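You operate a simulated robot arm through the tools that you are given. There is no shell and no other tool. Be economical: measure what you need, move in short steps, check, and stop when the job is done.

You run a simulated robot arm. Do the job below in one go: nothing can be reset, and whatever is moved stays where it is left.

JOB
Pack the yellow cup whose number matches the silver case and lock the case.
Fine: turn both case latches open, rest the case lid on the blue table, stand the cup inside, put the lid back on and turn both latches shut. Set down upright: what you pick out.

Only the result counts: the job must be done as asked and must still hold three seconds after the hand-in. Knocking over, shifting, dropping, spilling or breaking anything else fails it. A push-on lid holds only when it is set on centred and level and pressed home; a screw cap is set on level and turned clockwise until tight.

ROBOT AND FRAMES
A 7-joint arm with a two-finger parallel gripper, fixed in place. Base frame: the origin is at the foot of the arm, x ahead of it, y to its left, z up; the work surface is at about z = 80. Lengths are in cm, angles in rad, forces in N, time in s.
With the tool pointing down near the work surface it reaches from about 46 to 92 cm from the base axis. Its first joint turns from -2.007 to 2.007 rad. Payload 3.91 kg.
The TCP is the grasp point between the finger pads, 3 cm short of the fingertips. In the tool frame z runs along the fingers and y along their closing line. Largest opening 11 cm; finger width 2, thickness 1; the body of the gripper, 4.8 by 11.2 cm, starts 5.5 cm behind the TCP.
Orientation is told as [roll, pitch, yaw] about the base's x, y, z axes, in that order, counted from this pose: with the fingers straight down and closing along the base's y, the tool's x points along the base's -x, its y along +y and its z along -z.

CONTROLS
- The arm moves only by the tool servo_tool. Its argument "rows" is a list of rows, each a list of 7 numbers: the closure in counts, from 0 (fully open) to 255 (shut), then the shift along the tool's x, y, z in units of 500 mm (1.0 is 500 mm), then the turn, a rotation vector about the tool's x, y, z in units of 180 degrees (1.0 is 180 degrees). In form: [[grip, dx, dy, dz, rx, ry, rz], ...]. A call has 1 to 10 rows; each row is the pose to reach, as a shift and turn from the pose commanded when the call began, along the tool's axes at that moment. A call with a number of a shift or a turn outside -1 to 1 is refused whole. Each row takes 0.2 s and may step no farther than 5 cm and 0.15 rad from the row before; otherwise, or with a gripper value out of range, the whole call is refused. A pose out of reach is approached as far as the arm can. The call stops where the force on the tool passes 40 N (or 10 N more than at its start, if that is more) or the arm is blocked; 0.2 s more then pass. Each finger travels about 15.3 cm/s and halts on what it meets, pressing with about 30 N; the grip force reading is that of the motor and also rises with nothing between the fingers. The clock runs only during rows and for 0.2 s after the last one: add rows that repeat a pose to give the fingers time. The reply holds the time, the measured pose of the TCP, the force on the tool along the base axes, the opening and the grip force, in the units named above and with some noise, with the torque about the TCP (base axes, N m) and any sound that the robot's microphone picked up.
- Cameras (640 x 400 px; columns grow to the right, rows downward): "scene" is fixed at [21.91, 65.02, 157.89]; the picture's right is [-0.88, -0.47, 0.00], its down [-0.36, 0.67, -0.65] and it looks along [0.30, -0.57, -0.76] (base axes); focal length 224 px, centre (320, 200). "wrist" rides on the gripper at [7.2, 1.7, -10.3] in the tool frame; the picture's right is [-0.23, 0.97, 0.00], its down [-0.76, -0.18, -0.62] and it looks along [-0.61, -0.14, 0.78] (tool axes); focal length 222 px, centre (320, 200). There is no depth. A picture from a camera that has moved, and an enlarged one, comes with that camera's place and axes in the base frame and with its lens.
- get_image(camera): a new picture of that camera. The clock stands still meanwhile.
- move_column(by): slides the trunk up (or, below 0, down) by that many cm; the arm rides with it, the base frame stays. It gives what a move gives, with no picture.
- zoom(camera, box): a new picture of the part [left, top, right, bottom] of that camera's present view, enlarged. The clock stands still meanwhile.
- close_job(): hands the job in; it is judged then, once.

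Go step by step. Nothing tells you positions but the pictures and the camera data: compare them with the known pose of the tool, close in by small moves and look again before you grip or let go. The budget is 120 turns and 84 pictures, counting those below and the enlarged ones. Unless the task says otherwise, let go and move clear before handing in, and close with one line.

The tools are called after "Emit:" as name(argument=value, ...) on one line, values as JSON. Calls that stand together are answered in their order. servo_tool: Moves the arm, as the interface text tells. Its arguments: {"type":"object","properties":{"rows":{"type":"array"}},"required":["rows"]} The other tools are called the same way: move_column (by) slides the trunk up or down; get_image (camera) takes a picture; zoom (camera, box) takes an enlarged picture of a part of a camera's view; close_job () hands the job in.

At the start:

```text
time_s: 0.0
eef_pos: [53.71, 9.08, 128.59]
ee_rot: [0.0, 0.0, 0.0]
wrist_force: [-0.1, -0.8, 1.1]
moment: [0.03, -0.01, 0.01]
finger_gap: 11.0
grip_force: 0.1
trunk travel left (down, up): [-75.0, 24.0]
```

scene: 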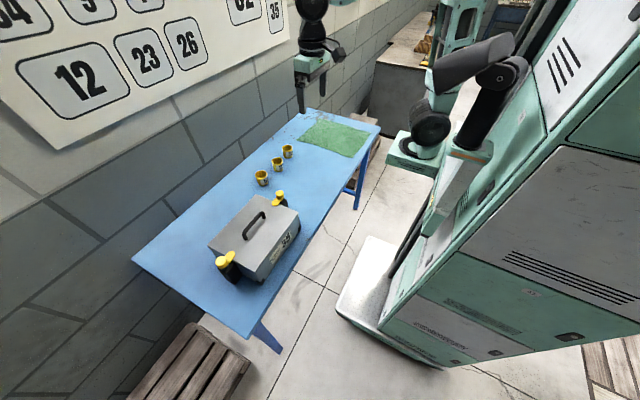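
wrist: 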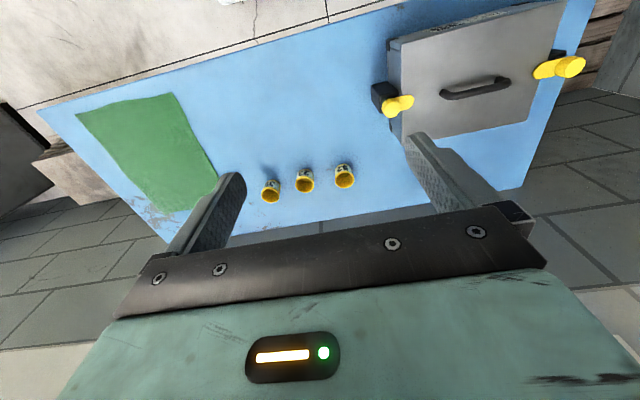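

I see a silver case with two yellow latches, three yellow cups and a green mat on a blue table. First I zoom in to read the numbers and the latches.

Emit:
zoom(camera="scene", box=[190, 180, 320, 290])

Emit:
zoom(camera="scene", box=[245, 135, 305, 195])

Emit:
zoom(camera="wrist", box=[240, 140, 380, 220])

Emit:
zoom(camera="wrist", box=[350, 0, 610, 150])

```text
3.64 times, centred on (255, 235) of scene
camera zoom: at [21.91, 65.02, 157.89], right [-0.88, -0.47, 0.0], down [-0.36, 0.67, -0.65], along [0.3, -0.57, -0.76], focal length 816 px, centre (556, 73)
```

zoom: 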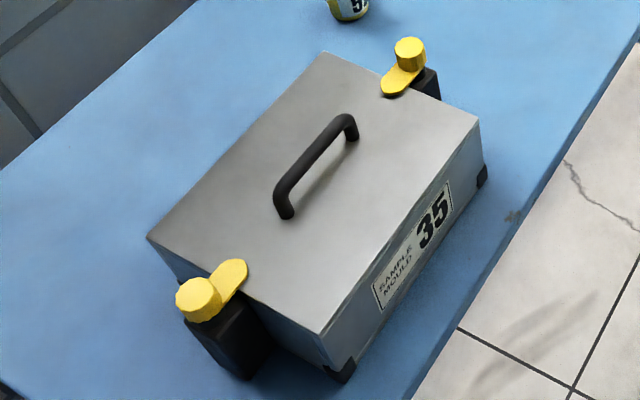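

```text
6.67 times, centred on (275, 165) of scene
camera zoom: at [21.91, 65.02, 157.89], right [-0.88, -0.47, 0.0], down [-0.36, 0.67, -0.65], along [0.3, -0.57, -0.76], focal length 1496 px, centre (620, 433)
```

zoom: 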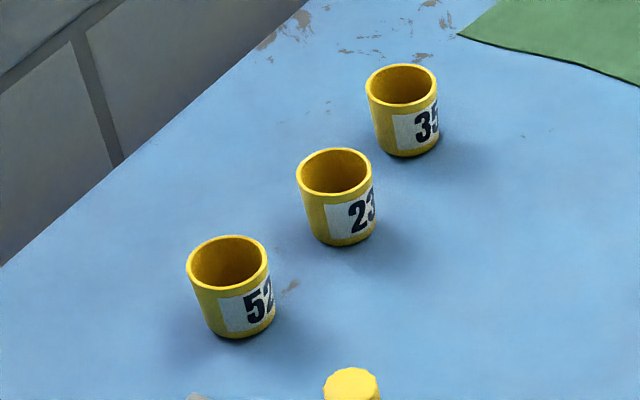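

```text
4.57 times, centred on (310, 180) of wrist
camera zoom: at [46.57, 10.78, 138.88], right [0.23, 0.97, 0.0], down [0.76, -0.18, 0.62], along [0.61, -0.14, -0.78], focal length 1015 px, centre (366, 291)
```

zoom: 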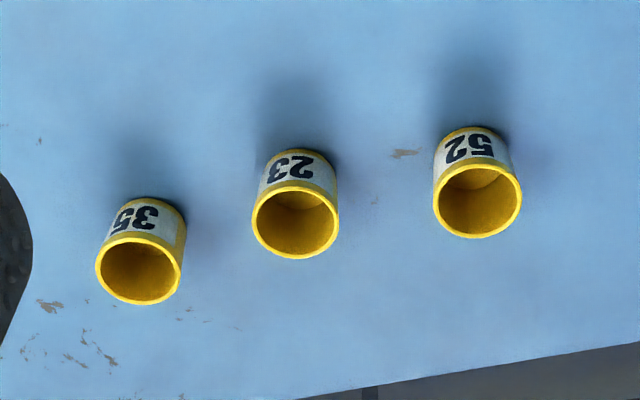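

```text
2.46 times, centred on (480, 75) of wrist
camera zoom: at [46.57, 10.78, 138.88], right [0.23, 0.97, 0.0], down [0.76, -0.18, 0.62], along [0.61, -0.14, -0.78], focal length 547 px, centre (-74, 508)
```

zoom: 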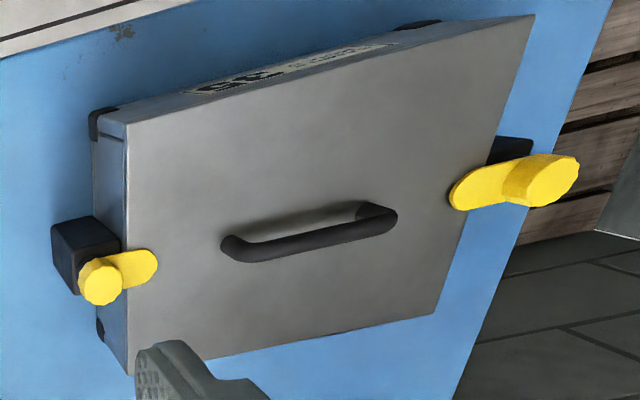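

The case carries 35, so cup 35 is the one, near (82, -12.5). The case is centred near (62.5, 37), its lid top at about z 90.5, with latch knobs near (62.5, 21.3) and (62.3, 52.3). I move above the first knob and turn the hand 90°.

Emit:
servo_tool(rows=[[0, -0.0176, 0.0244, 0.04, 0, 0, -0.047], [0, -0.0352, 0.0488, 0.08, 0, 0, -0.094], [0, -0.0528, 0.0732, 0.12, 0, 0, -0.141], [0, -0.0704, 0.0976, 0.16, 0, 0, -0.188], [0, -0.088, 0.122, 0.2, 0, 0, -0.235], [0, -0.1056, 0.1464, 0.24, 0, 0, -0.282], [0, -0.1232, 0.1708, 0.28, 0, 0, -0.329], [0, -0.1408, 0.1952, 0.32, 0, 0, -0.376], [0, -0.1584, 0.2196, 0.36, 0, 0, -0.423], [0, -0.176, 0.244, 0.4, 0, 0, -0.47]])

Emit:
servo_tool(rows=[[0, 0, 0, 0, 0, 0, -0.03], [0, 0, 0, 0, 0, 0, -0.03]])

Emit:
get_image(camera="wrist")

Emit:
zoom(camera="scene", box=[190, 140, 350, 240])

```text
time_s: 2.2
eef_pos: [62.61, 21.23, 108.66]
ee_rot: [0.001, -0.002, 1.48]
wrist_force: [1.2, -0.3, 0.4]
moment: [-0.01, -0.03, 0.04]
finger_gap: 10.99
grip_force: 0.0
trunk travel left (down, up): [-75.0, 24.0]
```

```text
time_s: 2.8
eef_pos: [62.66, 21.24, 108.62]
ee_rot: [0.0, -0.001, 1.572]
wrist_force: [0.7, 0.1, 0.0]
moment: [-0.01, 0.04, -0.04]
finger_gap: 11.02
grip_force: 0.0
trunk travel left (down, up): [-75.0, 24.0]
```

```text
77 pictures are left
camera wrist: at [61.01, 13.97, 118.91], right [-0.97, 0.23, 0.0], down [0.18, 0.76, 0.62], along [0.14, 0.61, -0.78], focal length 222 px, centre (320, 200)
```

wrist: 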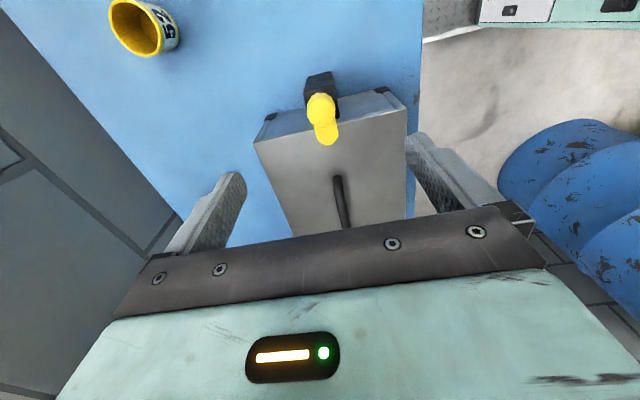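

```text
4.00 times, centred on (270, 190) of scene
camera zoom: at [21.91, 65.02, 157.89], right [-0.88, -0.47, 0.0], down [-0.36, 0.67, -0.65], along [0.3, -0.57, -0.76], focal length 898 px, centre (520, 240)
```

zoom: 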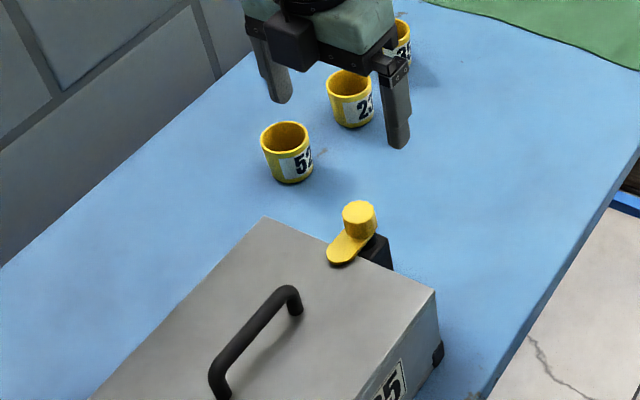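

The knob is nearly below the hand. I zoom in for its exact place and height.

Emit:
zoom(camera="wrist", box=[250, 60, 410, 160])

Emit:
zoom(camera="scene", box=[255, 180, 303, 210])

```text
4.00 times, centred on (330, 110) of wrist
camera zoom: at [61.01, 13.97, 118.91], right [-0.97, 0.23, 0.0], down [0.18, 0.76, 0.62], along [0.14, 0.61, -0.78], focal length 888 px, centre (280, 560)
```

zoom: 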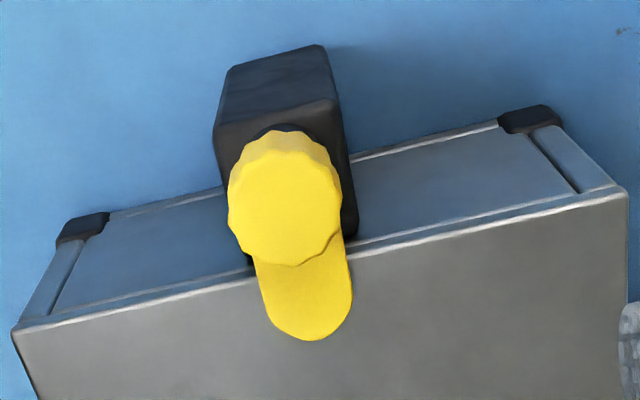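

```text
13.33 times, centred on (279, 195) of scene
camera zoom: at [21.91, 65.02, 157.89], right [-0.88, -0.47, 0.0], down [-0.36, 0.67, -0.65], along [0.3, -0.57, -0.76], focal length 2993 px, centre (867, 267)
```

zoom: 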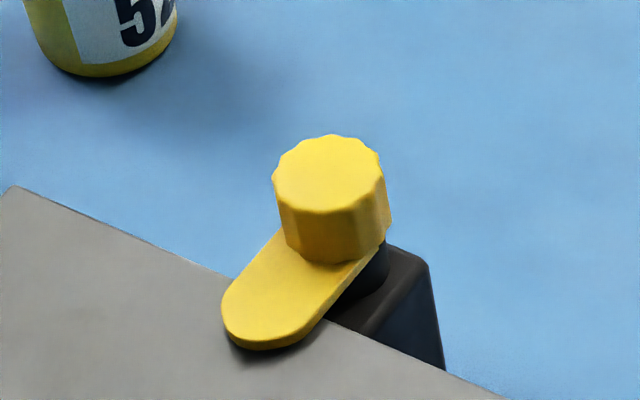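

Knob top is about z 94.3 at (62.5, 21.3). I go down and close gently on it.

Emit:
servo_tool(rows=[[0, -0.001, 0.003, 0.08, 0, 0, 0], [0, -0.001, 0.003, 0.16, 0, 0, 0], [0, -0.001, 0.003, 0.22, 0, 0, 0], [0, -0.001, 0.003, 0.266, 0, 0, 0], [0, -0.001, 0.003, 0.266, 0, 0, 0]])

Emit:
zoom(camera="scene", box=[239, 160, 319, 210])

Emit:
zoom(camera="wrist", box=[200, 60, 440, 210])

```text
time_s: 4.0
eef_pos: [62.21, 21.23, 95.27]
ee_rot: [0.0, -0.001, 1.569]
wrist_force: [0.0, 0.2, 0.3]
moment: [-0.01, -0.05, 0.03]
finger_gap: 11.0
grip_force: 0.1
trunk travel left (down, up): [-75.0, 24.0]
```

```text
8.00 times, centred on (279, 185) of scene
camera zoom: at [21.91, 65.02, 157.89], right [-0.88, -0.47, 0.0], down [-0.36, 0.67, -0.65], along [0.3, -0.57, -0.76], focal length 1796 px, centre (648, 320)
```

zoom: 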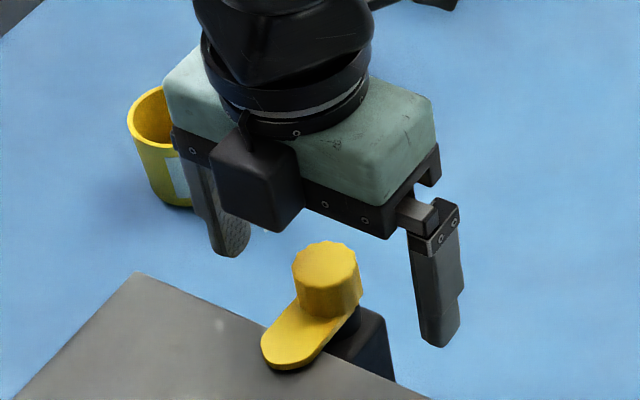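

```text
2.67 times, centred on (320, 135) of wrist
camera zoom: at [60.66, 14.02, 105.57], right [-0.97, 0.23, 0.0], down [0.18, 0.76, 0.62], along [0.14, 0.61, -0.78], focal length 592 px, centre (320, 373)
```

zoom: 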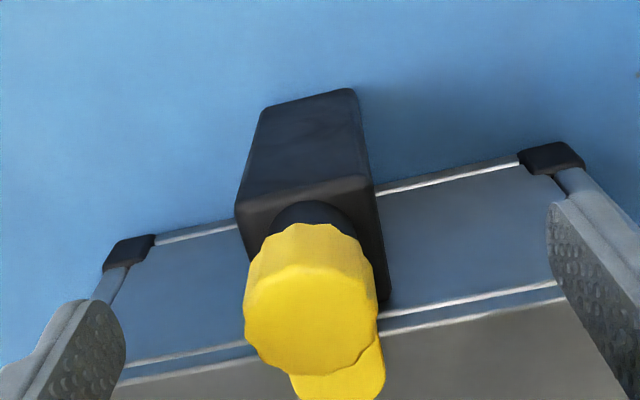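

Alignment looks good. A small x correction, then I close on the knob.

Emit:
servo_tool(rows=[[0, 0, -0.005, 0, 0, 0, 0], [130, 0, -0.005, 0, 0, 0, 0], [255, 0, -0.005, 0, 0, 0, 0], [255, 0, -0.005, 0, 0, 0, 0], [255, 0, -0.005, 0, 0, 0, 0]])

Emit:
zoom(camera="wrist", box=[200, 60, 440, 210])

```text
time_s: 5.2
eef_pos: [62.42, 21.33, 95.32]
ee_rot: [0.001, -0.001, 1.575]
wrist_force: [-3.7, 0.8, 1.6]
moment: [0.02, 0.14, -0.05]
finger_gap: 3.02
grip_force: 45.5
trunk travel left (down, up): [-75.0, 24.0]
```

```text
2.67 times, centred on (320, 135) of wrist
camera zoom: at [60.93, 14.06, 105.63], right [-0.97, 0.23, 0.0], down [0.18, 0.76, 0.62], along [0.14, 0.61, -0.78], focal length 592 px, centre (320, 373)
```

zoom: 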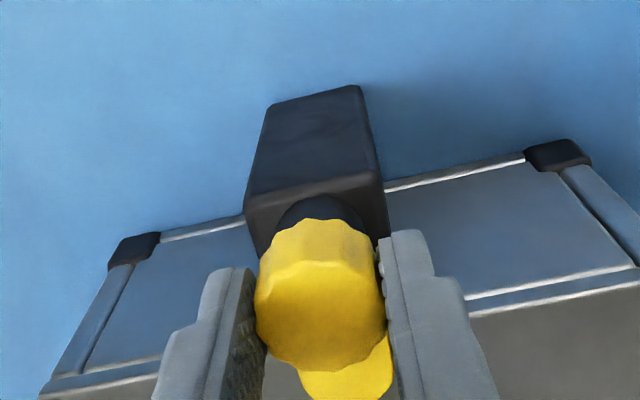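

Gripped at 3.0 cm. I test a small turn and watch the torque.

Emit:
servo_tool(rows=[[255, 0, 0, 0, 0, 0, 0.03], [255, 0, 0, 0, 0, 0, 0.06], [255, 0, 0, 0, 0, 0, 0.06]])

Emit:
zoom(camera="wrist", box=[200, 60, 440, 210])

```text
time_s: 6.0
eef_pos: [62.38, 21.29, 95.44]
ee_rot: [0.001, 0.001, 1.384]
wrist_force: [-6.7, 0.0, 0.9]
moment: [-0.25, 0.22, 0.6]
finger_gap: 3.03
grip_force: 45.1
trunk travel left (down, up): [-75.0, 24.0]
```

```text
2.67 times, centred on (320, 135) of wrist
camera zoom: at [59.59, 14.51, 105.62], right [-0.91, 0.4, 0.0], down [0.32, 0.72, 0.62], along [0.25, 0.57, -0.78], focal length 592 px, centre (320, 373)
```

zoom: 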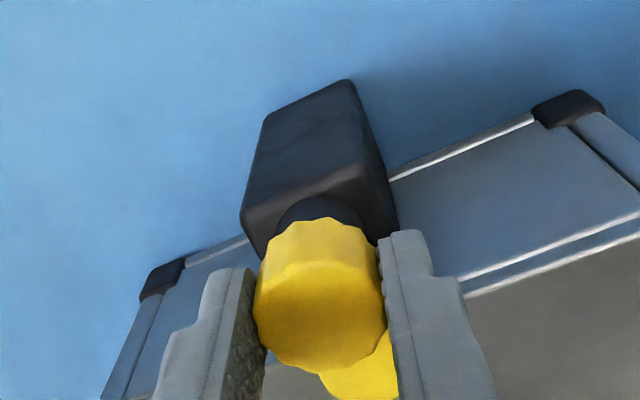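

The torque rose and the tab seems to stay behind, so this looks like the stop side. I turn the other way.

Emit:
servo_tool(rows=[[255, 0, 0, 0, 0, 0, -0.045], [255, 0, 0, 0, 0, 0, -0.09], [255, 0, 0, 0, 0, 0, -0.13], [255, 0, 0, 0, 0, 0, -0.13]])

Emit:
zoom(camera="wrist", box=[200, 60, 440, 210])

Emit:
zoom(camera="scene", box=[239, 160, 319, 210])

```text
time_s: 7.0
eef_pos: [62.48, 21.29, 95.3]
ee_rot: [-0.001, 0.0, 1.792]
wrist_force: [-6.6, -1.7, 2.2]
moment: [-0.27, 0.13, 0.04]
finger_gap: 3.03
grip_force: 45.1
trunk travel left (down, up): [-75.0, 24.0]
```

```text
2.67 times, centred on (320, 135) of wrist
camera zoom: at [62.57, 13.87, 105.62], right [-1.0, 0.01, 0.0], down [0.01, 0.78, 0.62], along [0.01, 0.62, -0.78], focal length 592 px, centre (320, 373)
```

zoom: 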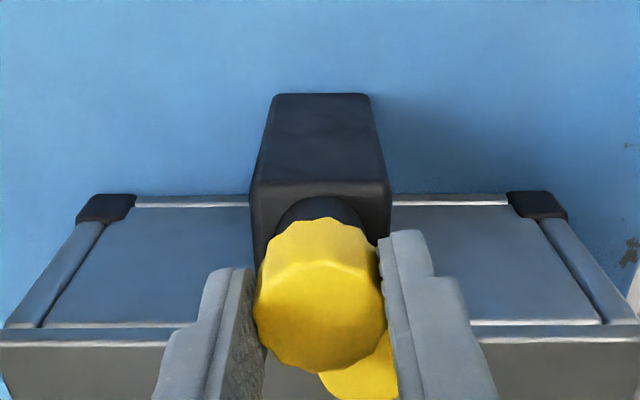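

```text
8.00 times, centred on (279, 185) of scene
camera zoom: at [21.91, 65.02, 157.89], right [-0.88, -0.47, 0.0], down [-0.36, 0.67, -0.65], along [0.3, -0.57, -0.76], focal length 1796 px, centre (648, 320)
```

zoom: 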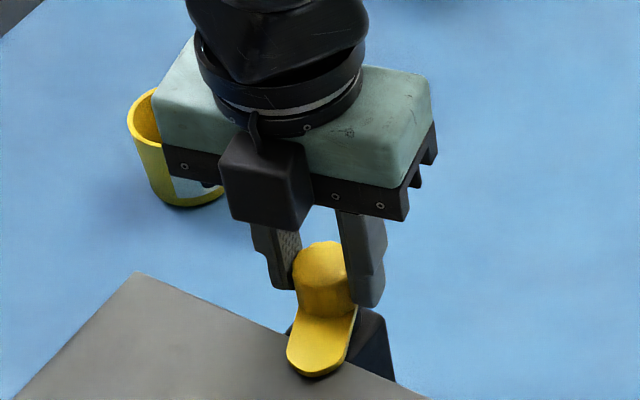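

The tab follows counter-clockwise. I continue to about 90°.

Emit:
servo_tool(rows=[[255, 0, 0, 0, 0, 0, -0.045], [255, 0, 0, 0, 0, 0, -0.09], [255, 0, 0, 0, 0, 0, -0.135], [255, 0, 0, 0, 0, 0, -0.18], [255, 0, 0, 0, 0, 0, -0.225], [255, 0, 0, 0, 0, 0, -0.27], [255, 0, 0, 0, 0, 0, -0.315], [255, 0, 0, 0, 0, 0, -0.36], [255, 0, 0, 0, 0, 0, -0.37]])

Emit:
zoom(camera="scene", box=[239, 160, 319, 210])

```text
time_s: 9.0
eef_pos: [62.66, 21.33, 95.35]
ee_rot: [0.001, -0.001, 2.955]
wrist_force: [-6.5, 4.4, 7.5]
moment: [0.11, -0.78, -0.02]
finger_gap: 3.03
grip_force: 45.1
trunk travel left (down, up): [-75.0, 24.0]
```

```text
8.00 times, centred on (279, 185) of scene
camera zoom: at [21.91, 65.02, 157.89], right [-0.88, -0.47, 0.0], down [-0.36, 0.67, -0.65], along [0.3, -0.57, -0.76], focal length 1796 px, centre (648, 320)
```

zoom: 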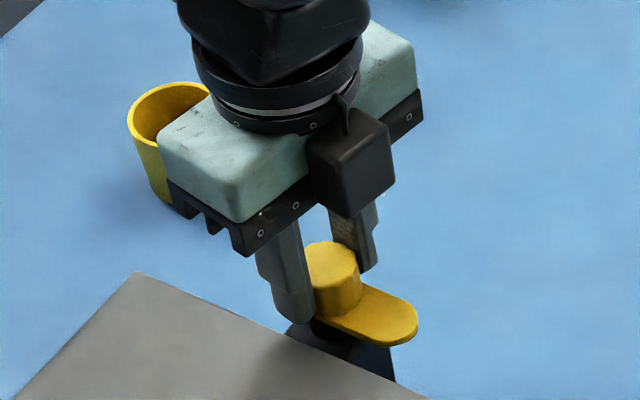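

The tab has come round about 90°. I push slightly further to find the stop.

Emit:
servo_tool(rows=[[255, 0, 0, 0, 0, 0, -0.02], [255, 0, 0, 0, 0, 0, -0.04], [255, 0, 0, 0, 0, 0, -0.04]])

Emit:
zoom(camera="scene", box=[239, 160, 319, 210])

```text
time_s: 9.8
eef_pos: [62.69, 21.44, 95.29]
ee_rot: [-0.001, 0.001, 3.078]
wrist_force: [9.1, 10.1, 7.7]
moment: [0.34, -0.16, -0.73]
finger_gap: 3.03
grip_force: 45.1
trunk travel left (down, up): [-75.0, 24.0]
```

```text
8.00 times, centred on (279, 185) of scene
camera zoom: at [21.91, 65.02, 157.89], right [-0.88, -0.47, 0.0], down [-0.36, 0.67, -0.65], along [0.3, -0.57, -0.76], focal length 1796 px, centre (648, 320)
```

zoom: 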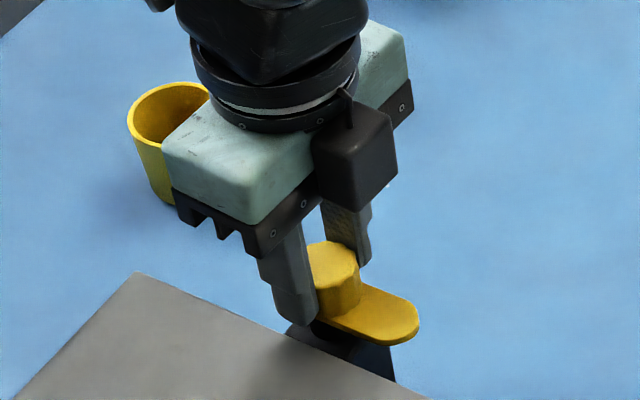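

The stop is reached, so the first latch is open. I release, rise, and go above the second knob with the hand turned back to 90°.

Emit:
servo_tool(rows=[[100, 0, 0, 0, 0, 0, 0], [0, 0, 0, 0, 0, 0, 0], [0, 0, 0, 0, 0, 0, 0], [0, 0, 0, -0.09, 0, 0, 0], [0, 0, 0, -0.18, 0, 0, 0], [0, 0, 0, -0.25, 0, 0, 0]])

Emit:
servo_tool(rows=[[0, -0.0044, -0.0618, 0, 0, 0, 0.047], [0, -0.0088, -0.1236, 0, 0, 0, 0.094], [0, -0.0132, -0.1854, 0, 0, 0, 0.141], [0, -0.0176, -0.2472, 0, 0, 0, 0.188], [0, -0.022, -0.309, 0, 0, 0, 0.235], [0, -0.0264, -0.3708, 0, 0, 0, 0.282], [0, -0.0308, -0.4326, 0, 0, 0, 0.329], [0, -0.0352, -0.4944, 0, 0, 0, 0.376], [0, -0.0396, -0.5562, 0, 0, 0, 0.423], [0, -0.0444, -0.618, 0, 0, 0, 0.47]])

Emit:
servo_tool(rows=[[0, 0, 0, 0, 0, 0, 0.01], [0, 0, 0, 0, 0, 0, 0.01]])

Emit:
zoom(camera="wrist", box=[200, 40, 440, 190])

Emit:
get_image(camera="scene")

```text
time_s: 11.2
eef_pos: [62.75, 21.31, 107.7]
ee_rot: [0.002, -0.001, 3.081]
wrist_force: [0.2, 0.0, -0.6]
moment: [-0.01, 0.02, -0.04]
finger_gap: 11.01
grip_force: 0.1
trunk travel left (down, up): [-75.0, 24.0]
```

```text
time_s: 13.4
eef_pos: [60.26, 47.28, 107.49]
ee_rot: [0.0, -0.001, 1.628]
wrist_force: [0.9, 0.6, -0.2]
moment: [-0.05, -0.01, -0.01]
finger_gap: 11.0
grip_force: 0.0
out of reach, approached as far as the arm can: row 9, 10
trunk travel left (down, up): [-75.0, 24.0]
```

```text
time_s: 14.0
eef_pos: [60.34, 47.34, 107.53]
ee_rot: [0.001, 0.002, 1.571]
wrist_force: [-0.2, 0.3, 0.8]
moment: [-0.02, 0.0, -0.02]
finger_gap: 11.01
grip_force: 0.0
trunk travel left (down, up): [-75.0, 24.0]
```

```text
2.67 times, centred on (320, 115) of wrist
camera zoom: at [58.72, 40.04, 117.8], right [-0.97, 0.23, 0.0], down [0.18, 0.76, 0.62], along [0.14, 0.61, -0.78], focal length 592 px, centre (320, 427)
```

zoom: 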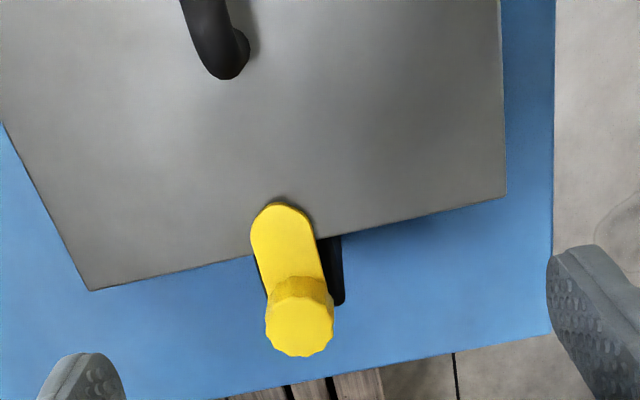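

```text
64 pictures are left
```

scene: 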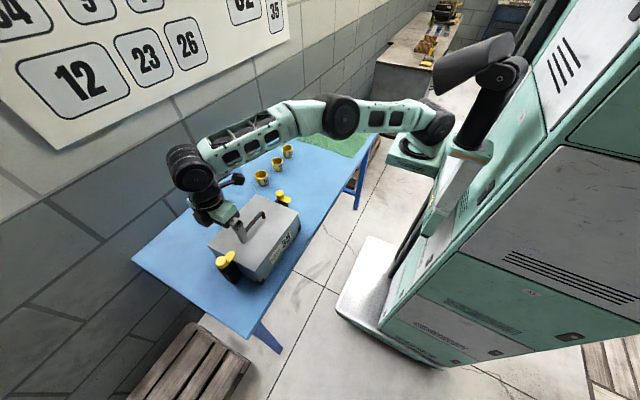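

At this trunk height the second knob is out of reach. I raise the hand a little, lower the trunk, and see how the reach changes.

Emit:
servo_tool(rows=[[0, 0.02, 0, -0.08, 0, 0, 0], [0, 0.04, 0, -0.16, 0, 0, 0], [0, 0.06, 0, -0.24, 0, 0, 0], [0, 0.08, 0, -0.3, 0, 0, 0]])

Emit:
move_column(by=-15)

Emit:
servo_tool(rows=[[0, -0.05, -0.01, 0, 0, 0, 0], [0, -0.1, -0.02, 0, 0, 0, 0], [0, -0.15, -0.02, 0, 0, 0, 0]])

```text
time_s: 15.0
eef_pos: [60.26, 43.2, 122.55]
ee_rot: [-0.001, 0.0, 1.573]
wrist_force: [-1.0, 0.1, -0.4]
moment: [-0.01, 0.02, -0.03]
finger_gap: 10.98
grip_force: 0.0
trunk travel left (down, up): [-75.0, 24.0]
```

```text
time_s: 16.8
eef_pos: [60.25, 43.27, 107.34]
ee_rot: [0.001, -0.002, 1.572]
wrist_force: [0.6, -0.1, 0.0]
moment: [0.01, 0.0, -0.02]
finger_gap: 11.02
grip_force: 0.1
trunk travel left (down, up): [-60.0, 39.0]
```

```text
time_s: 17.6
eef_pos: [58.81, 45.69, 105.93]
ee_rot: [0.0, 0.001, 1.572]
wrist_force: [0.2, 0.7, 0.3]
moment: [0.02, 0.0, 0.04]
finger_gap: 10.99
grip_force: 0.0
out of reach, approached as far as the arm can: row 1, 2, 3
trunk travel left (down, up): [-60.0, 39.0]
```

Lower seems to be worse, so I try raising the trunk.

Emit:
move_column(by=30)

Emit:
servo_tool(rows=[[0, 0, 0, 0.08, 0, 0, 0], [0, 0, 0, 0.16, 0, 0, 0], [0, 0, 0, 0.24, 0, 0, 0], [0, 0, 0, 0.32, 0, 0, 0], [0, 0, 0, 0.4, 0, 0, 0], [0, 0, 0, 0.48, 0, 0, 0], [0, 0, 0, 0.54, 0, 0, 0]])

Emit:
servo_tool(rows=[[0, -0.05, -0.03, 0, 0, 0, 0], [0, -0.1, -0.06, 0, 0, 0, 0], [0, -0.13, -0.07, 0, 0, 0, 0]])

```text
time_s: 20.6
eef_pos: [58.85, 45.54, 135.86]
ee_rot: [0.0, 0.001, 1.57]
wrist_force: [0.3, -0.1, 0.4]
moment: [-0.05, -0.04, -0.01]
finger_gap: 11.0
grip_force: 0.1
trunk travel left (down, up): [-90.0, 9.0]
```

```text
time_s: 22.1
eef_pos: [59.07, 45.57, 108.98]
ee_rot: [-0.002, 0.001, 1.571]
wrist_force: [-0.1, -0.3, 0.2]
moment: [0.01, 0.0, 0.02]
finger_gap: 10.98
grip_force: 0.1
trunk travel left (down, up): [-90.0, 9.0]
```

```text
time_s: 22.9
eef_pos: [60.82, 48.85, 108.97]
ee_rot: [0.0, -0.001, 1.572]
wrist_force: [0.4, 0.1, -0.1]
moment: [-0.02, 0.0, 0.05]
finger_gap: 11.01
grip_force: 0.1
out of reach, approached as far as the arm can: row 2, 3
trunk travel left (down, up): [-90.0, 9.0]
```

Reach is still a bit short. I look at the arm's posture.

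Emit:
get_image(camera="scene")

```text
63 pictures are left
```

scene: 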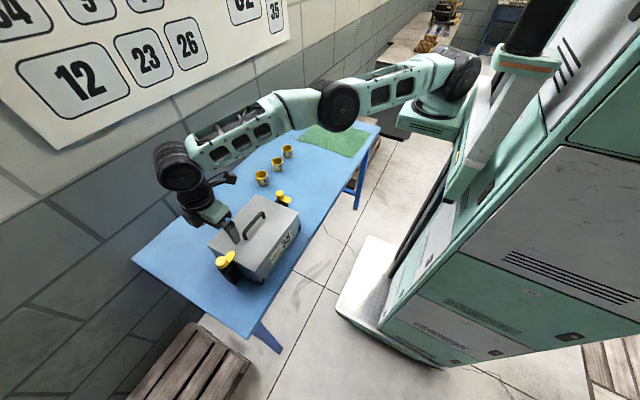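

The arm looks nearly straight in this posture. I test whether the hand's yaw or the height changes the reach, starting by rotating back toward yaw 0.1.

Emit:
servo_tool(rows=[[0, 0, 0, 0, 0, 0, 0.047], [0, 0, 0, 0, 0, 0, 0.094], [0, 0, 0, 0, 0, 0, 0.141], [0, 0, 0, 0, 0, 0, 0.188], [0, 0, 0, 0, 0, 0, 0.235], [0, 0, 0, 0, 0, 0, 0.282], [0, 0, 0, 0, 0, 0, 0.329], [0, 0, 0, 0, 0, 0, 0.376], [0, 0, 0, 0, 0, 0, 0.423], [0, 0, 0, 0, 0, 0, 0.47]])

Emit:
servo_tool(rows=[[0, 0, 0.03, 0, 0, 0, 0.03], [0, -0.01, 0.06, 0, 0, 0, 0.03], [0, -0.02, 0.09, 0, 0, 0, 0.03], [0, -0.02, 0.09, 0, 0, 0, 0.03]])

```text
time_s: 25.1
eef_pos: [60.72, 49.0, 109.09]
ee_rot: [-0.001, 0.0, 0.094]
wrist_force: [-0.6, 0.1, -0.2]
moment: [-0.03, -0.03, 0.01]
finger_gap: 10.98
grip_force: 0.1
trunk travel left (down, up): [-90.0, 9.0]
```

```text
time_s: 26.1
eef_pos: [59.21, 49.93, 109.12]
ee_rot: [0.0, -0.001, 0.0]
wrist_force: [0.4, -0.4, -0.2]
moment: [-0.01, 0.03, -0.01]
finger_gap: 10.99
grip_force: 0.0
out of reach, approached as far as the arm can: row 1, 2, 3, 4
trunk travel left (down, up): [-90.0, 9.0]
```

I test the reach at the height where the wrist is level with the shoulder.

Emit:
servo_tool(rows=[[0, 0, 0, -0.08, 0, 0, 0], [0, 0, 0, -0.14, 0, 0, 0], [0, -0.03, 0.04, -0.14, 0, 0, 0], [0, -0.06, 0.08, -0.14, 0, 0, 0], [0, -0.07, 0.1, -0.14, 0, 0, 0], [0, -0.07, 0.1, -0.14, 0, 0, 0]])

Emit:
servo_tool(rows=[[0, -0.03, 0.04, 0.08, 0, 0, 0], [0, -0.03, 0.04, 0.16, 0, 0, 0], [0, -0.03, 0.04, 0.24, 0, 0, 0]])

```text
time_s: 27.6
eef_pos: [59.36, 49.95, 116.11]
ee_rot: [0.001, 0.0, -0.001]
wrist_force: [0.0, 0.3, 0.6]
moment: [-0.02, 0.02, 0.01]
finger_gap: 11.0
grip_force: 0.0
out of reach, approached as far as the arm can: row 3, 4, 5, 6
trunk travel left (down, up): [-90.0, 9.0]
```

```text
time_s: 28.4
eef_pos: [59.77, 49.44, 104.63]
ee_rot: [0.0, -0.001, -0.001]
wrist_force: [-0.3, -0.7, 0.4]
moment: [0.03, -0.02, 0.01]
finger_gap: 11.0
grip_force: 0.0
out of reach, approached as far as the arm can: row 1, 2, 3
trunk travel left (down, up): [-90.0, 9.0]
```

With the fingers straight down the arm stops a few cm short of knob 2, since its shoulder sits near x 19. Leaning the hand back so the fingertips point outward should gain the missing distance. I retract, lower the trunk to its earlier height and tilt 0.3 rad.

Emit:
servo_tool(rows=[[0, 0.014, -0.03, -0.08, 0, 0, -0.007], [0, 0.028, -0.06, -0.16, 0, 0, -0.014], [0, 0.042, -0.09, -0.24, 0, 0, -0.021], [0, 0.056, -0.108, -0.31, 0, 0, -0.028]])

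Emit:
move_column(by=-15)

Emit:
servo_tool(rows=[[0, 0, 0, 0, 0, -0.032, 0], [0, 0, 0, 0, 0, -0.064, 0], [0, 0, 0, 0, 0, -0.0955, 0], [0, 0, 0, 0, 0, -0.0955, 0]])

```text
time_s: 29.4
eef_pos: [56.96, 44.05, 120.3]
ee_rot: [0.001, 0.0, 0.089]
wrist_force: [-0.5, -0.4, 0.1]
moment: [-0.02, 0.0, -0.02]
finger_gap: 10.98
grip_force: 0.1
trunk travel left (down, up): [-90.0, 9.0]
```

```text
time_s: 31.1
eef_pos: [56.82, 44.21, 105.4]
ee_rot: [0.0, 0.0, 0.089]
wrist_force: [0.0, 1.0, -0.6]
moment: [0.0, -0.01, 0.0]
finger_gap: 10.99
grip_force: 0.0
trunk travel left (down, up): [-75.0, 24.0]
```

```text
time_s: 32.1
eef_pos: [56.91, 44.17, 105.44]
ee_rot: [-0.001, -0.302, 0.089]
wrist_force: [1.7, -0.3, 0.3]
moment: [0.01, 0.02, 0.0]
finger_gap: 11.0
grip_force: 0.0
trunk travel left (down, up): [-75.0, 24.0]
```

Tilt works. I move out above knob 2 and check.

Emit:
servo_tool(rows=[[0, -0.032, 0.05, 0.02, 0, 0, 0], [0, -0.064, 0.1, 0.04, 0, 0, 0], [0, -0.0966, 0.151, 0.0594, 0, 0, 0], [0, -0.0966, 0.151, 0.0594, 0, 0, 0]])

Emit:
zoom(camera="wrist", box=[200, 60, 440, 210])

Emit:
zoom(camera="scene", box=[180, 220, 276, 280])

```text
time_s: 33.1
eef_pos: [61.62, 52.01, 103.9]
ee_rot: [-0.001, -0.298, 0.088]
wrist_force: [-0.8, -1.1, -0.5]
moment: [0.0, 0.0, 0.03]
finger_gap: 11.0
grip_force: 0.0
trunk travel left (down, up): [-75.0, 24.0]
```

```text
2.67 times, centred on (320, 135) of wrist
camera zoom: at [51.71, 52.91, 111.7], right [0.13, 0.99, 0.07], down [0.56, -0.13, 0.82], along [0.82, -0.07, -0.57], focal length 592 px, centre (320, 373)
```

zoom: 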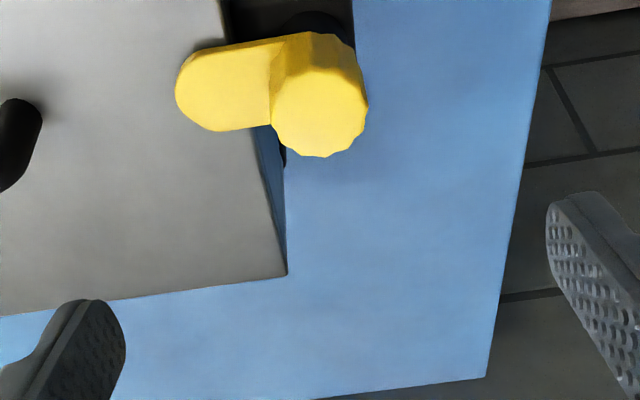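

```text
6.67 times, centred on (228, 250) of scene
camera zoom: at [21.91, 65.02, 157.89], right [-0.88, -0.47, 0.0], down [-0.36, 0.67, -0.65], along [0.3, -0.57, -0.76], focal length 1496 px, centre (933, -133)
```

zoom: 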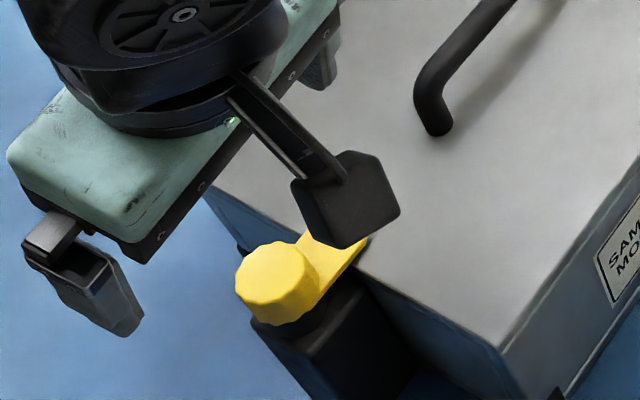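

Knob 2 is at about (62.1, 52.7). I go down around it with the tilted fingers open.

Emit:
servo_tool(rows=[[0, 0.02, 0.013, 0.06, 0, 0, 0], [0, 0.04, 0.013, 0.12, 0, 0, 0], [0, 0.0514, 0.013, 0.158, 0, 0, 0], [0, 0.0514, 0.013, 0.158, 0, 0, 0]])

Emit:
zoom(camera="wrist", box=[160, 60, 480, 260])

Emit:
zoom(camera="scene", box=[180, 220, 276, 280])

```text
time_s: 34.1
eef_pos: [61.58, 52.81, 95.63]
ee_rot: [0.0, -0.299, 0.089]
wrist_force: [-0.1, -0.6, 0.0]
moment: [0.02, -0.01, 0.0]
finger_gap: 10.98
grip_force: 0.0
trunk travel left (down, up): [-75.0, 24.0]
```

```text
2.00 times, centred on (320, 160) of wrist
camera zoom: at [51.64, 53.44, 103.32], right [0.13, 0.99, 0.07], down [0.56, -0.13, 0.82], along [0.82, -0.07, -0.57], focal length 444 px, centre (320, 280)
```

zoom: 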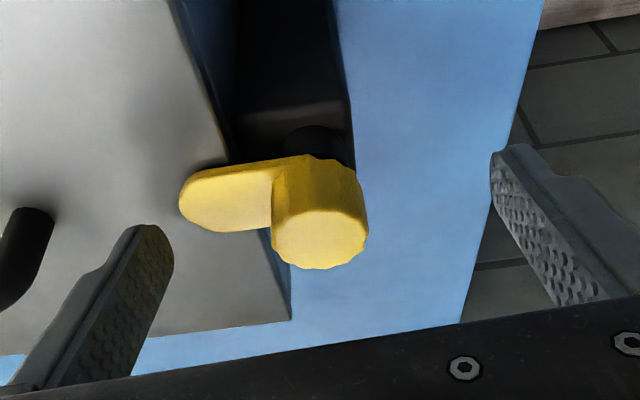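

```text
6.67 times, centred on (228, 250) of scene
camera zoom: at [21.91, 65.02, 157.89], right [-0.88, -0.47, 0.0], down [-0.36, 0.67, -0.65], along [0.3, -0.57, -0.76], focal length 1496 px, centre (933, -133)
```

zoom: 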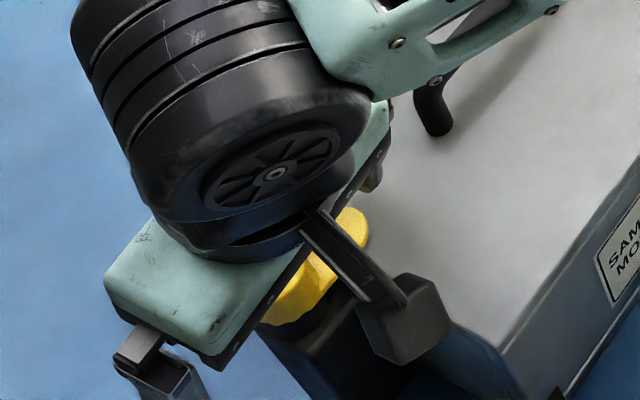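

Position looks right. I close on the knob.

Emit:
servo_tool(rows=[[120, 0, -0.002, 0, 0, 0, 0], [200, 0, -0.002, 0, 0, 0, 0], [255, 0, -0.002, 0, 0, 0, 0], [255, 0, -0.002, 0, 0, 0, 0]])

Emit:
zoom(camera="wrist", box=[160, 60, 480, 260])

```text
time_s: 35.1
eef_pos: [61.58, 52.63, 95.62]
ee_rot: [-0.001, -0.3, 0.089]
wrist_force: [-0.4, -5.6, 1.6]
moment: [-0.24, 0.2, 0.02]
finger_gap: 3.02
grip_force: 44.8
trunk travel left (down, up): [-75.0, 24.0]
```

```text
2.00 times, centred on (320, 160) of wrist
camera zoom: at [51.67, 53.35, 103.36], right [0.13, 0.99, 0.07], down [0.56, -0.13, 0.82], along [0.82, -0.07, -0.57], focal length 444 px, centre (320, 280)
```

zoom: 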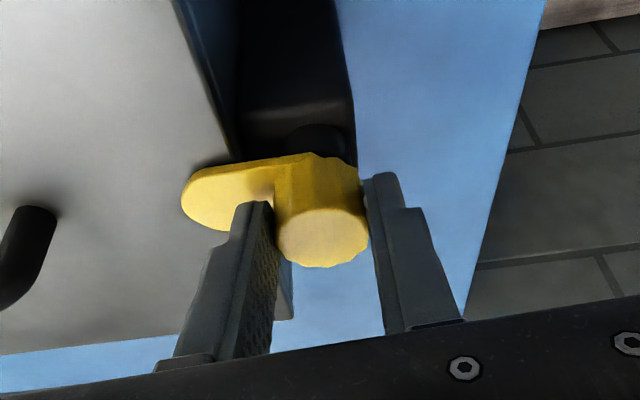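

Gripped at 3.0 cm. I test a counter-clockwise turn about the vertical.

Emit:
servo_tool(rows=[[255, 0, -0.0012, 0, -0.00945, 0, -0.0304], [255, -0.0002, -0.0024, 0, -0.0189, 0, -0.0608], [255, -0.0002, -0.0024, 0, -0.0189, 0, -0.0608]])

Emit:
zoom(camera="wrist", box=[160, 60, 480, 260])

```text
time_s: 35.6
eef_pos: [61.76, 52.4, 95.68]
ee_rot: [-0.014, -0.291, 0.218]
wrist_force: [-9.6, -19.4, 11.5]
moment: [-0.65, 0.68, -0.15]
finger_gap: 3.03
grip_force: 45.3
out of reach, approached as far as the arm can: row 1, 2
trunk travel left (down, up): [-75.0, 24.0]
stopped in row 2: the force on the tool passed its limit at 45 N (the readings are from after the stop); the commanded pose is now the measured one
```

```text
2.00 times, centred on (320, 160) of wrist
camera zoom: at [51.75, 52.12, 103.42], right [0.01, 1.0, 0.05], down [0.57, -0.05, 0.82], along [0.82, 0.03, -0.57], focal length 444 px, centre (320, 280)
```

zoom: 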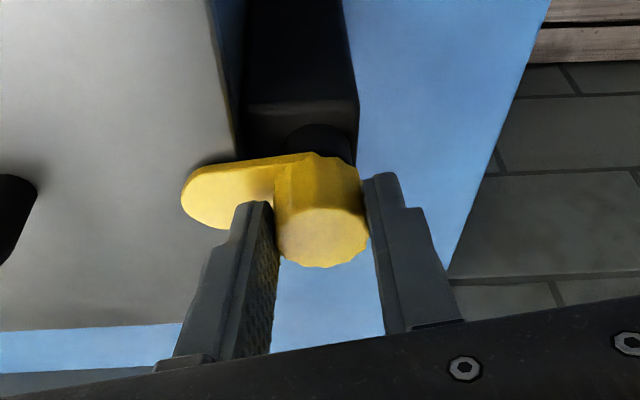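

The tab follows counter-clockwise, but that hand azimuth is at the reach limit. I open, swing the hand to a better azimuth of 25° around the knob and grip again.

Emit:
servo_tool(rows=[[120, 0, 0, 0, 0, 0, 0], [0, 0, 0, 0, 0, 0, 0], [0, 0, 0, 0, 0, 0, 0], [0, 0.0016, 0, -0.001, -0.0124, -0.0015, -0.0332], [0, 0.0032, 0, -0.001, -0.0248, -0.0029, -0.0664], [0, 0.0032, 0, -0.001, -0.0248, -0.0029, -0.0664]])

Emit:
zoom(camera="wrist", box=[160, 60, 480, 260])

```text
time_s: 37.0
eef_pos: [62.28, 53.68, 95.43]
ee_rot: [0.002, -0.301, 0.439]
wrist_force: [0.3, 0.8, 0.0]
moment: [0.0, 0.0, -0.02]
finger_gap: 10.99
grip_force: 0.0
out of reach, approached as far as the arm can: row 4, 5, 6
trunk travel left (down, up): [-75.0, 24.0]
```

```text
2.00 times, centred on (320, 160) of wrist
camera zoom: at [52.68, 51.0, 103.14], right [-0.22, 0.97, 0.07], down [0.57, 0.07, 0.82], along [0.79, 0.22, -0.57], focal length 444 px, centre (320, 280)
```

zoom: 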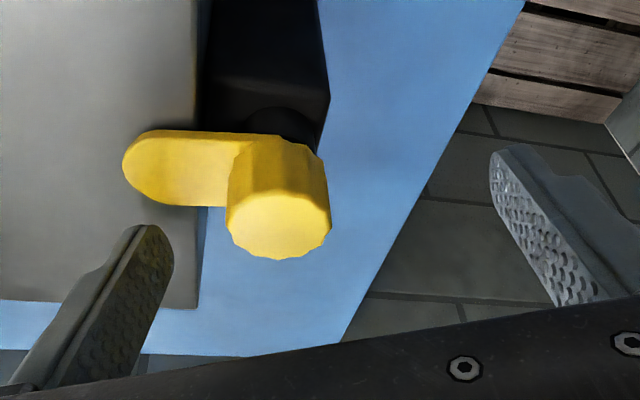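

The hand ended about 1.3 cm beyond the target. I command the correction and see how it responds.

Emit:
servo_tool(rows=[[0, 0.012, -0.008, 0, 0, 0, 0], [0, 0.0233, -0.0183, -0.0085, 0, 0, 0], [0, 0.0233, -0.0183, -0.0085, 0, 0, 0]])

```text
time_s: 37.8
eef_pos: [61.52, 52.44, 95.74]
ee_rot: [0.004, -0.303, 0.439]
wrist_force: [0.8, -0.4, -0.6]
moment: [0.01, -0.02, -0.02]
finger_gap: 10.98
grip_force: 0.1
out of reach, approached as far as the arm can: row 1
trunk travel left (down, up): [-75.0, 24.0]
```

Reached it. I grip again and turn about 48° counter-clockwise about the vertical.

Emit:
servo_tool(rows=[[120, 0, 0, 0, 0, 0, 0], [220, 0, 0, 0, 0, 0, 0], [255, 0, 0, 0, 0, 0, 0], [255, 0, 0, 0, 0, 0, 0]])

Emit:
servo_tool(rows=[[255, -0.0001, -0.0017, 0, -0.01324, 0, -0.04256], [255, -0.0004, -0.0033, 0.0001, -0.02648, 0, -0.08512], [255, -0.001, -0.0049, 0.0003, -0.03972, 0, -0.12768], [255, -0.0018, -0.0064, 0.0005, -0.05296, 0, -0.17024], [255, -0.0027, -0.0077, 0.0008, -0.0662, 0, -0.2128], [255, -0.0038, -0.0089, 0.0012, -0.07944, 0, -0.25536]])

Emit:
zoom(camera="wrist", box=[160, 60, 480, 260])

```text
time_s: 38.8
eef_pos: [61.62, 52.21, 95.53]
ee_rot: [0.0, -0.301, 0.435]
wrist_force: [4.7, -17.0, 3.6]
moment: [-0.74, 0.11, -0.17]
finger_gap: 3.03
grip_force: 44.5
trunk travel left (down, up): [-75.0, 24.0]
```

```text
time_s: 40.2
eef_pos: [62.21, 51.99, 95.59]
ee_rot: [-0.003, -0.303, 1.277]
wrist_force: [14.9, -28.2, 2.3]
moment: [-0.8, -0.51, -0.19]
finger_gap: 3.01
grip_force: 44.8
trunk travel left (down, up): [-75.0, 24.0]
```

```text
2.00 times, centred on (320, 160) of wrist
camera zoom: at [57.86, 42.84, 103.22], right [-0.87, 0.49, 0.07], down [0.33, 0.47, 0.82], along [0.37, 0.74, -0.56], focal length 444 px, centre (320, 280)
```

zoom: 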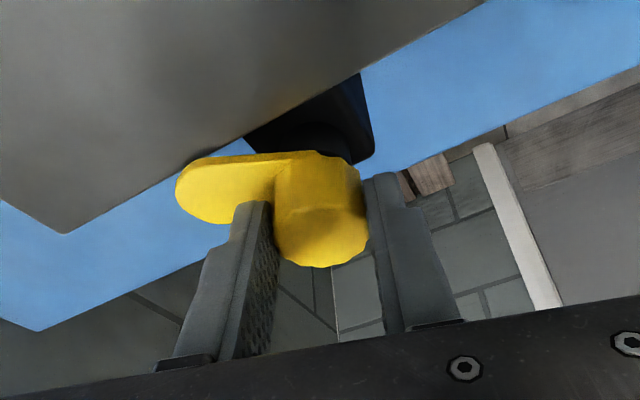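

Turned well. I release, swing the hand back and regrip for the last 37°.

Emit:
servo_tool(rows=[[120, 0, 0, 0, 0, 0, 0], [0, 0, 0, 0, 0, 0, 0], [0, 0, 0, 0, 0, 0, 0], [0, 0.0007, 0.0002, -0.0002, 0.0106, 0, 0.0342], [0, 0.0014, 0.0005, -0.0004, 0.0212, 0, 0.0684], [0, 0.002, 0.0007, -0.0006, 0.0319, 0, 0.1026], [0, 0.0027, 0.001, -0.0008, 0.0425, 0, 0.1368], [0, 0.0027, 0.001, -0.0008, 0.0425, 0, 0.1368]])

Emit:
servo_tool(rows=[[120, 0, 0, 0, 0, 0, 0], [220, 0, 0, 0, 0, 0, 0], [255, 0, 0, 0, 0, 0, 0], [255, 0, 0, 0, 0, 0, 0]])

```text
time_s: 42.0
eef_pos: [61.84, 52.08, 95.46]
ee_rot: [0.005, -0.303, 0.824]
wrist_force: [0.0, -0.3, 0.3]
moment: [-0.03, 0.0, 0.02]
finger_gap: 11.0
grip_force: 0.1
trunk travel left (down, up): [-75.0, 24.0]
```

```text
time_s: 43.0
eef_pos: [61.81, 51.83, 95.58]
ee_rot: [0.002, -0.302, 0.828]
wrist_force: [5.4, -5.7, 1.1]
moment: [-0.31, -0.06, -0.09]
finger_gap: 3.01
grip_force: 44.4
trunk travel left (down, up): [-75.0, 24.0]
```

Emit:
servo_tool(rows=[[255, -0.0001, -0.0016, 0, -0.01229, 0, -0.0395], [255, -0.0004, -0.0031, 0.0001, -0.02458, 0, -0.079], [255, -0.0009, -0.0046, 0.0003, -0.03687, 0, -0.1185], [255, -0.0015, -0.006, 0.0005, -0.04916, 0, -0.158], [255, -0.0023, -0.0073, 0.0007, -0.06145, 0, -0.1975], [255, -0.0023, -0.0073, 0.0007, -0.06145, 0, -0.1975]])

Emit:
zoom(camera="scene", box=[180, 220, 276, 280])

Emit:
zoom(camera="wrist", box=[160, 60, 480, 260])

```text
time_s: 44.4
eef_pos: [62.47, 51.81, 95.47]
ee_rot: [0.0, -0.303, 1.476]
wrist_force: [20.6, -10.7, -1.4]
moment: [0.0, -0.65, -0.82]
finger_gap: 3.01
grip_force: 45.0
trunk travel left (down, up): [-75.0, 24.0]
```

```text
6.67 times, centred on (228, 250) of scene
camera zoom: at [21.91, 65.02, 157.89], right [-0.88, -0.47, 0.0], down [-0.36, 0.67, -0.65], along [0.3, -0.57, -0.76], focal length 1496 px, centre (933, -133)
```

zoom: 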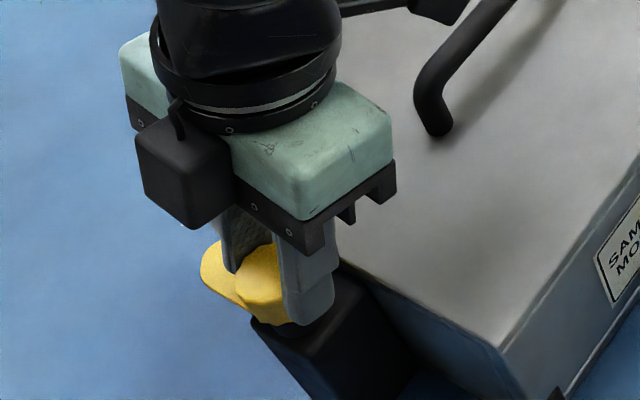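

```text
2.00 times, centred on (320, 160) of wrist
camera zoom: at [59.91, 41.99, 103.17], right [-0.95, 0.31, 0.07], down [0.23, 0.52, 0.82], along [0.22, 0.8, -0.56], focal length 444 px, centre (320, 280)
```

zoom: 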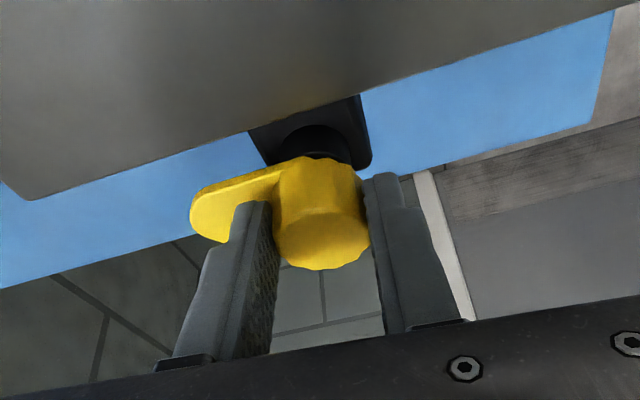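

Both latches are at their open stops. I release, rise, straighten the hand and go above the lid handle with the fingers closing along x.

Emit:
servo_tool(rows=[[120, 0, 0, 0, 0, 0, 0], [0, 0, 0, 0, 0, 0, 0], [0, 0, 0, 0, 0, 0, 0], [0, -0.02, 0, -0.065, 0, 0, 0], [0, -0.04, 0, -0.13, 0, 0, 0], [0, -0.06, 0, -0.191, 0, 0, 0]])

Emit:
servo_tool(rows=[[0, 0.09, 0, 0, 0, 0.03, 0], [0, 0.18, 0, 0, 0, 0.06, 0], [0, 0.24, 0, 0, 0, 0.0964, 0], [0, 0.3, 0, 0.08, 0, 0.0964, 0]])

Emit:
get_image(camera="wrist")

Emit:
get_image(camera="scene")

```text
time_s: 45.8
eef_pos: [62.37, 51.99, 105.56]
ee_rot: [0.004, -0.301, 1.475]
wrist_force: [0.3, 0.1, -0.7]
moment: [0.01, 0.08, 0.02]
finger_gap: 10.99
grip_force: 0.1
trunk travel left (down, up): [-75.0, 24.0]
```

```text
time_s: 46.8
eef_pos: [60.85, 38.97, 97.44]
ee_rot: [0.002, 0.0, 1.478]
wrist_force: [0.2, -0.1, 0.9]
moment: [0.0, 0.0, 0.01]
finger_gap: 11.01
grip_force: 0.0
trunk travel left (down, up): [-75.0, 24.0]
```

```text
52 pictures are left
camera wrist: at [58.7, 31.93, 107.7], right [-0.95, 0.32, 0.0], down [0.25, 0.74, 0.62], along [0.2, 0.59, -0.78], focal length 222 px, centre (320, 200)
```

wrist: 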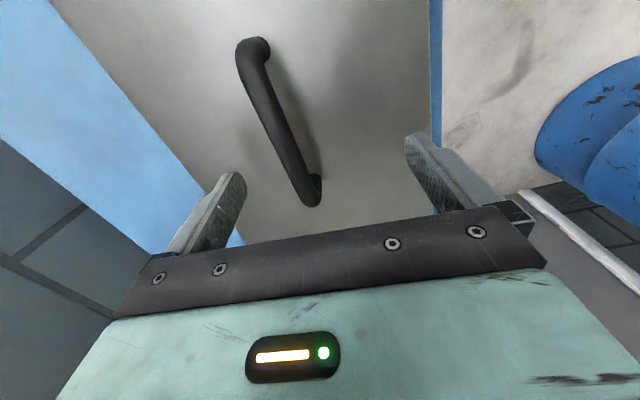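

```text
51 pictures are left
```

scene: 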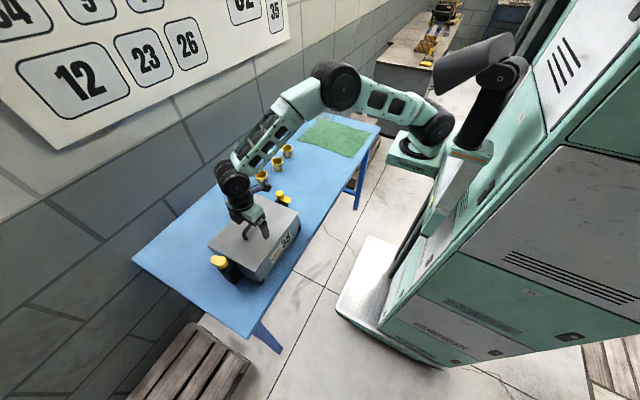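

I centre over the handle, go down with the fingertips just above the lid, and close.

Emit:
servo_tool(rows=[[0, 0.0211, -0.018, 0, 0, 0, -0.0148], [0, 0.0422, -0.036, 0, 0, 0, -0.0296], [0, 0.0422, -0.036, 0.03, 0, 0, -0.0296], [0, 0.0422, -0.036, 0.061, 0, 0, -0.0296], [0, 0.0422, -0.036, 0.061, 0, 0, -0.0296]])

Emit:
get_image(camera="wrist")

Emit:
zoom(camera="scene", box=[190, 170, 318, 250])

```text
time_s: 48.0
eef_pos: [62.47, 36.42, 94.38]
ee_rot: [0.002, -0.002, 1.571]
wrist_force: [-1.1, -1.4, 5.9]
moment: [-0.08, -0.28, -0.13]
finger_gap: 10.95
grip_force: 0.1
trunk travel left (down, up): [-75.0, 24.0]
```

```text
50 pictures are left
camera wrist: at [60.95, 29.22, 104.7], right [-0.97, 0.23, 0.0], down [0.18, 0.76, 0.62], along [0.14, 0.61, -0.78], focal length 222 px, centre (320, 200)
```

wrist: 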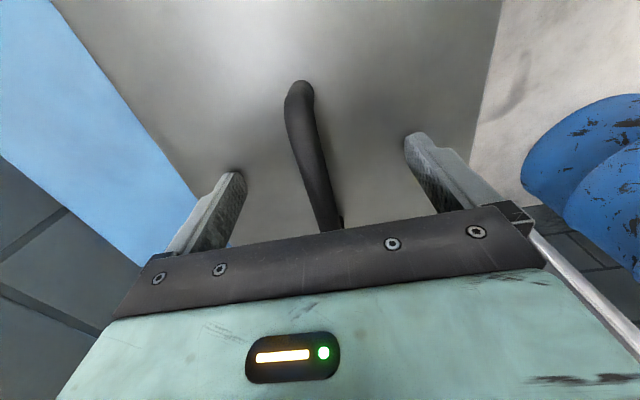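

```text
5.00 times, centred on (254, 210) of scene
camera zoom: at [21.91, 65.02, 157.89], right [-0.88, -0.47, 0.0], down [-0.36, 0.67, -0.65], along [0.3, -0.57, -0.76], focal length 1122 px, centre (650, 150)
```

zoom: 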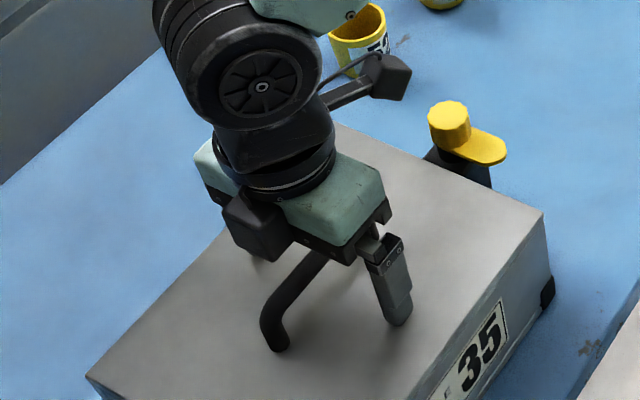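

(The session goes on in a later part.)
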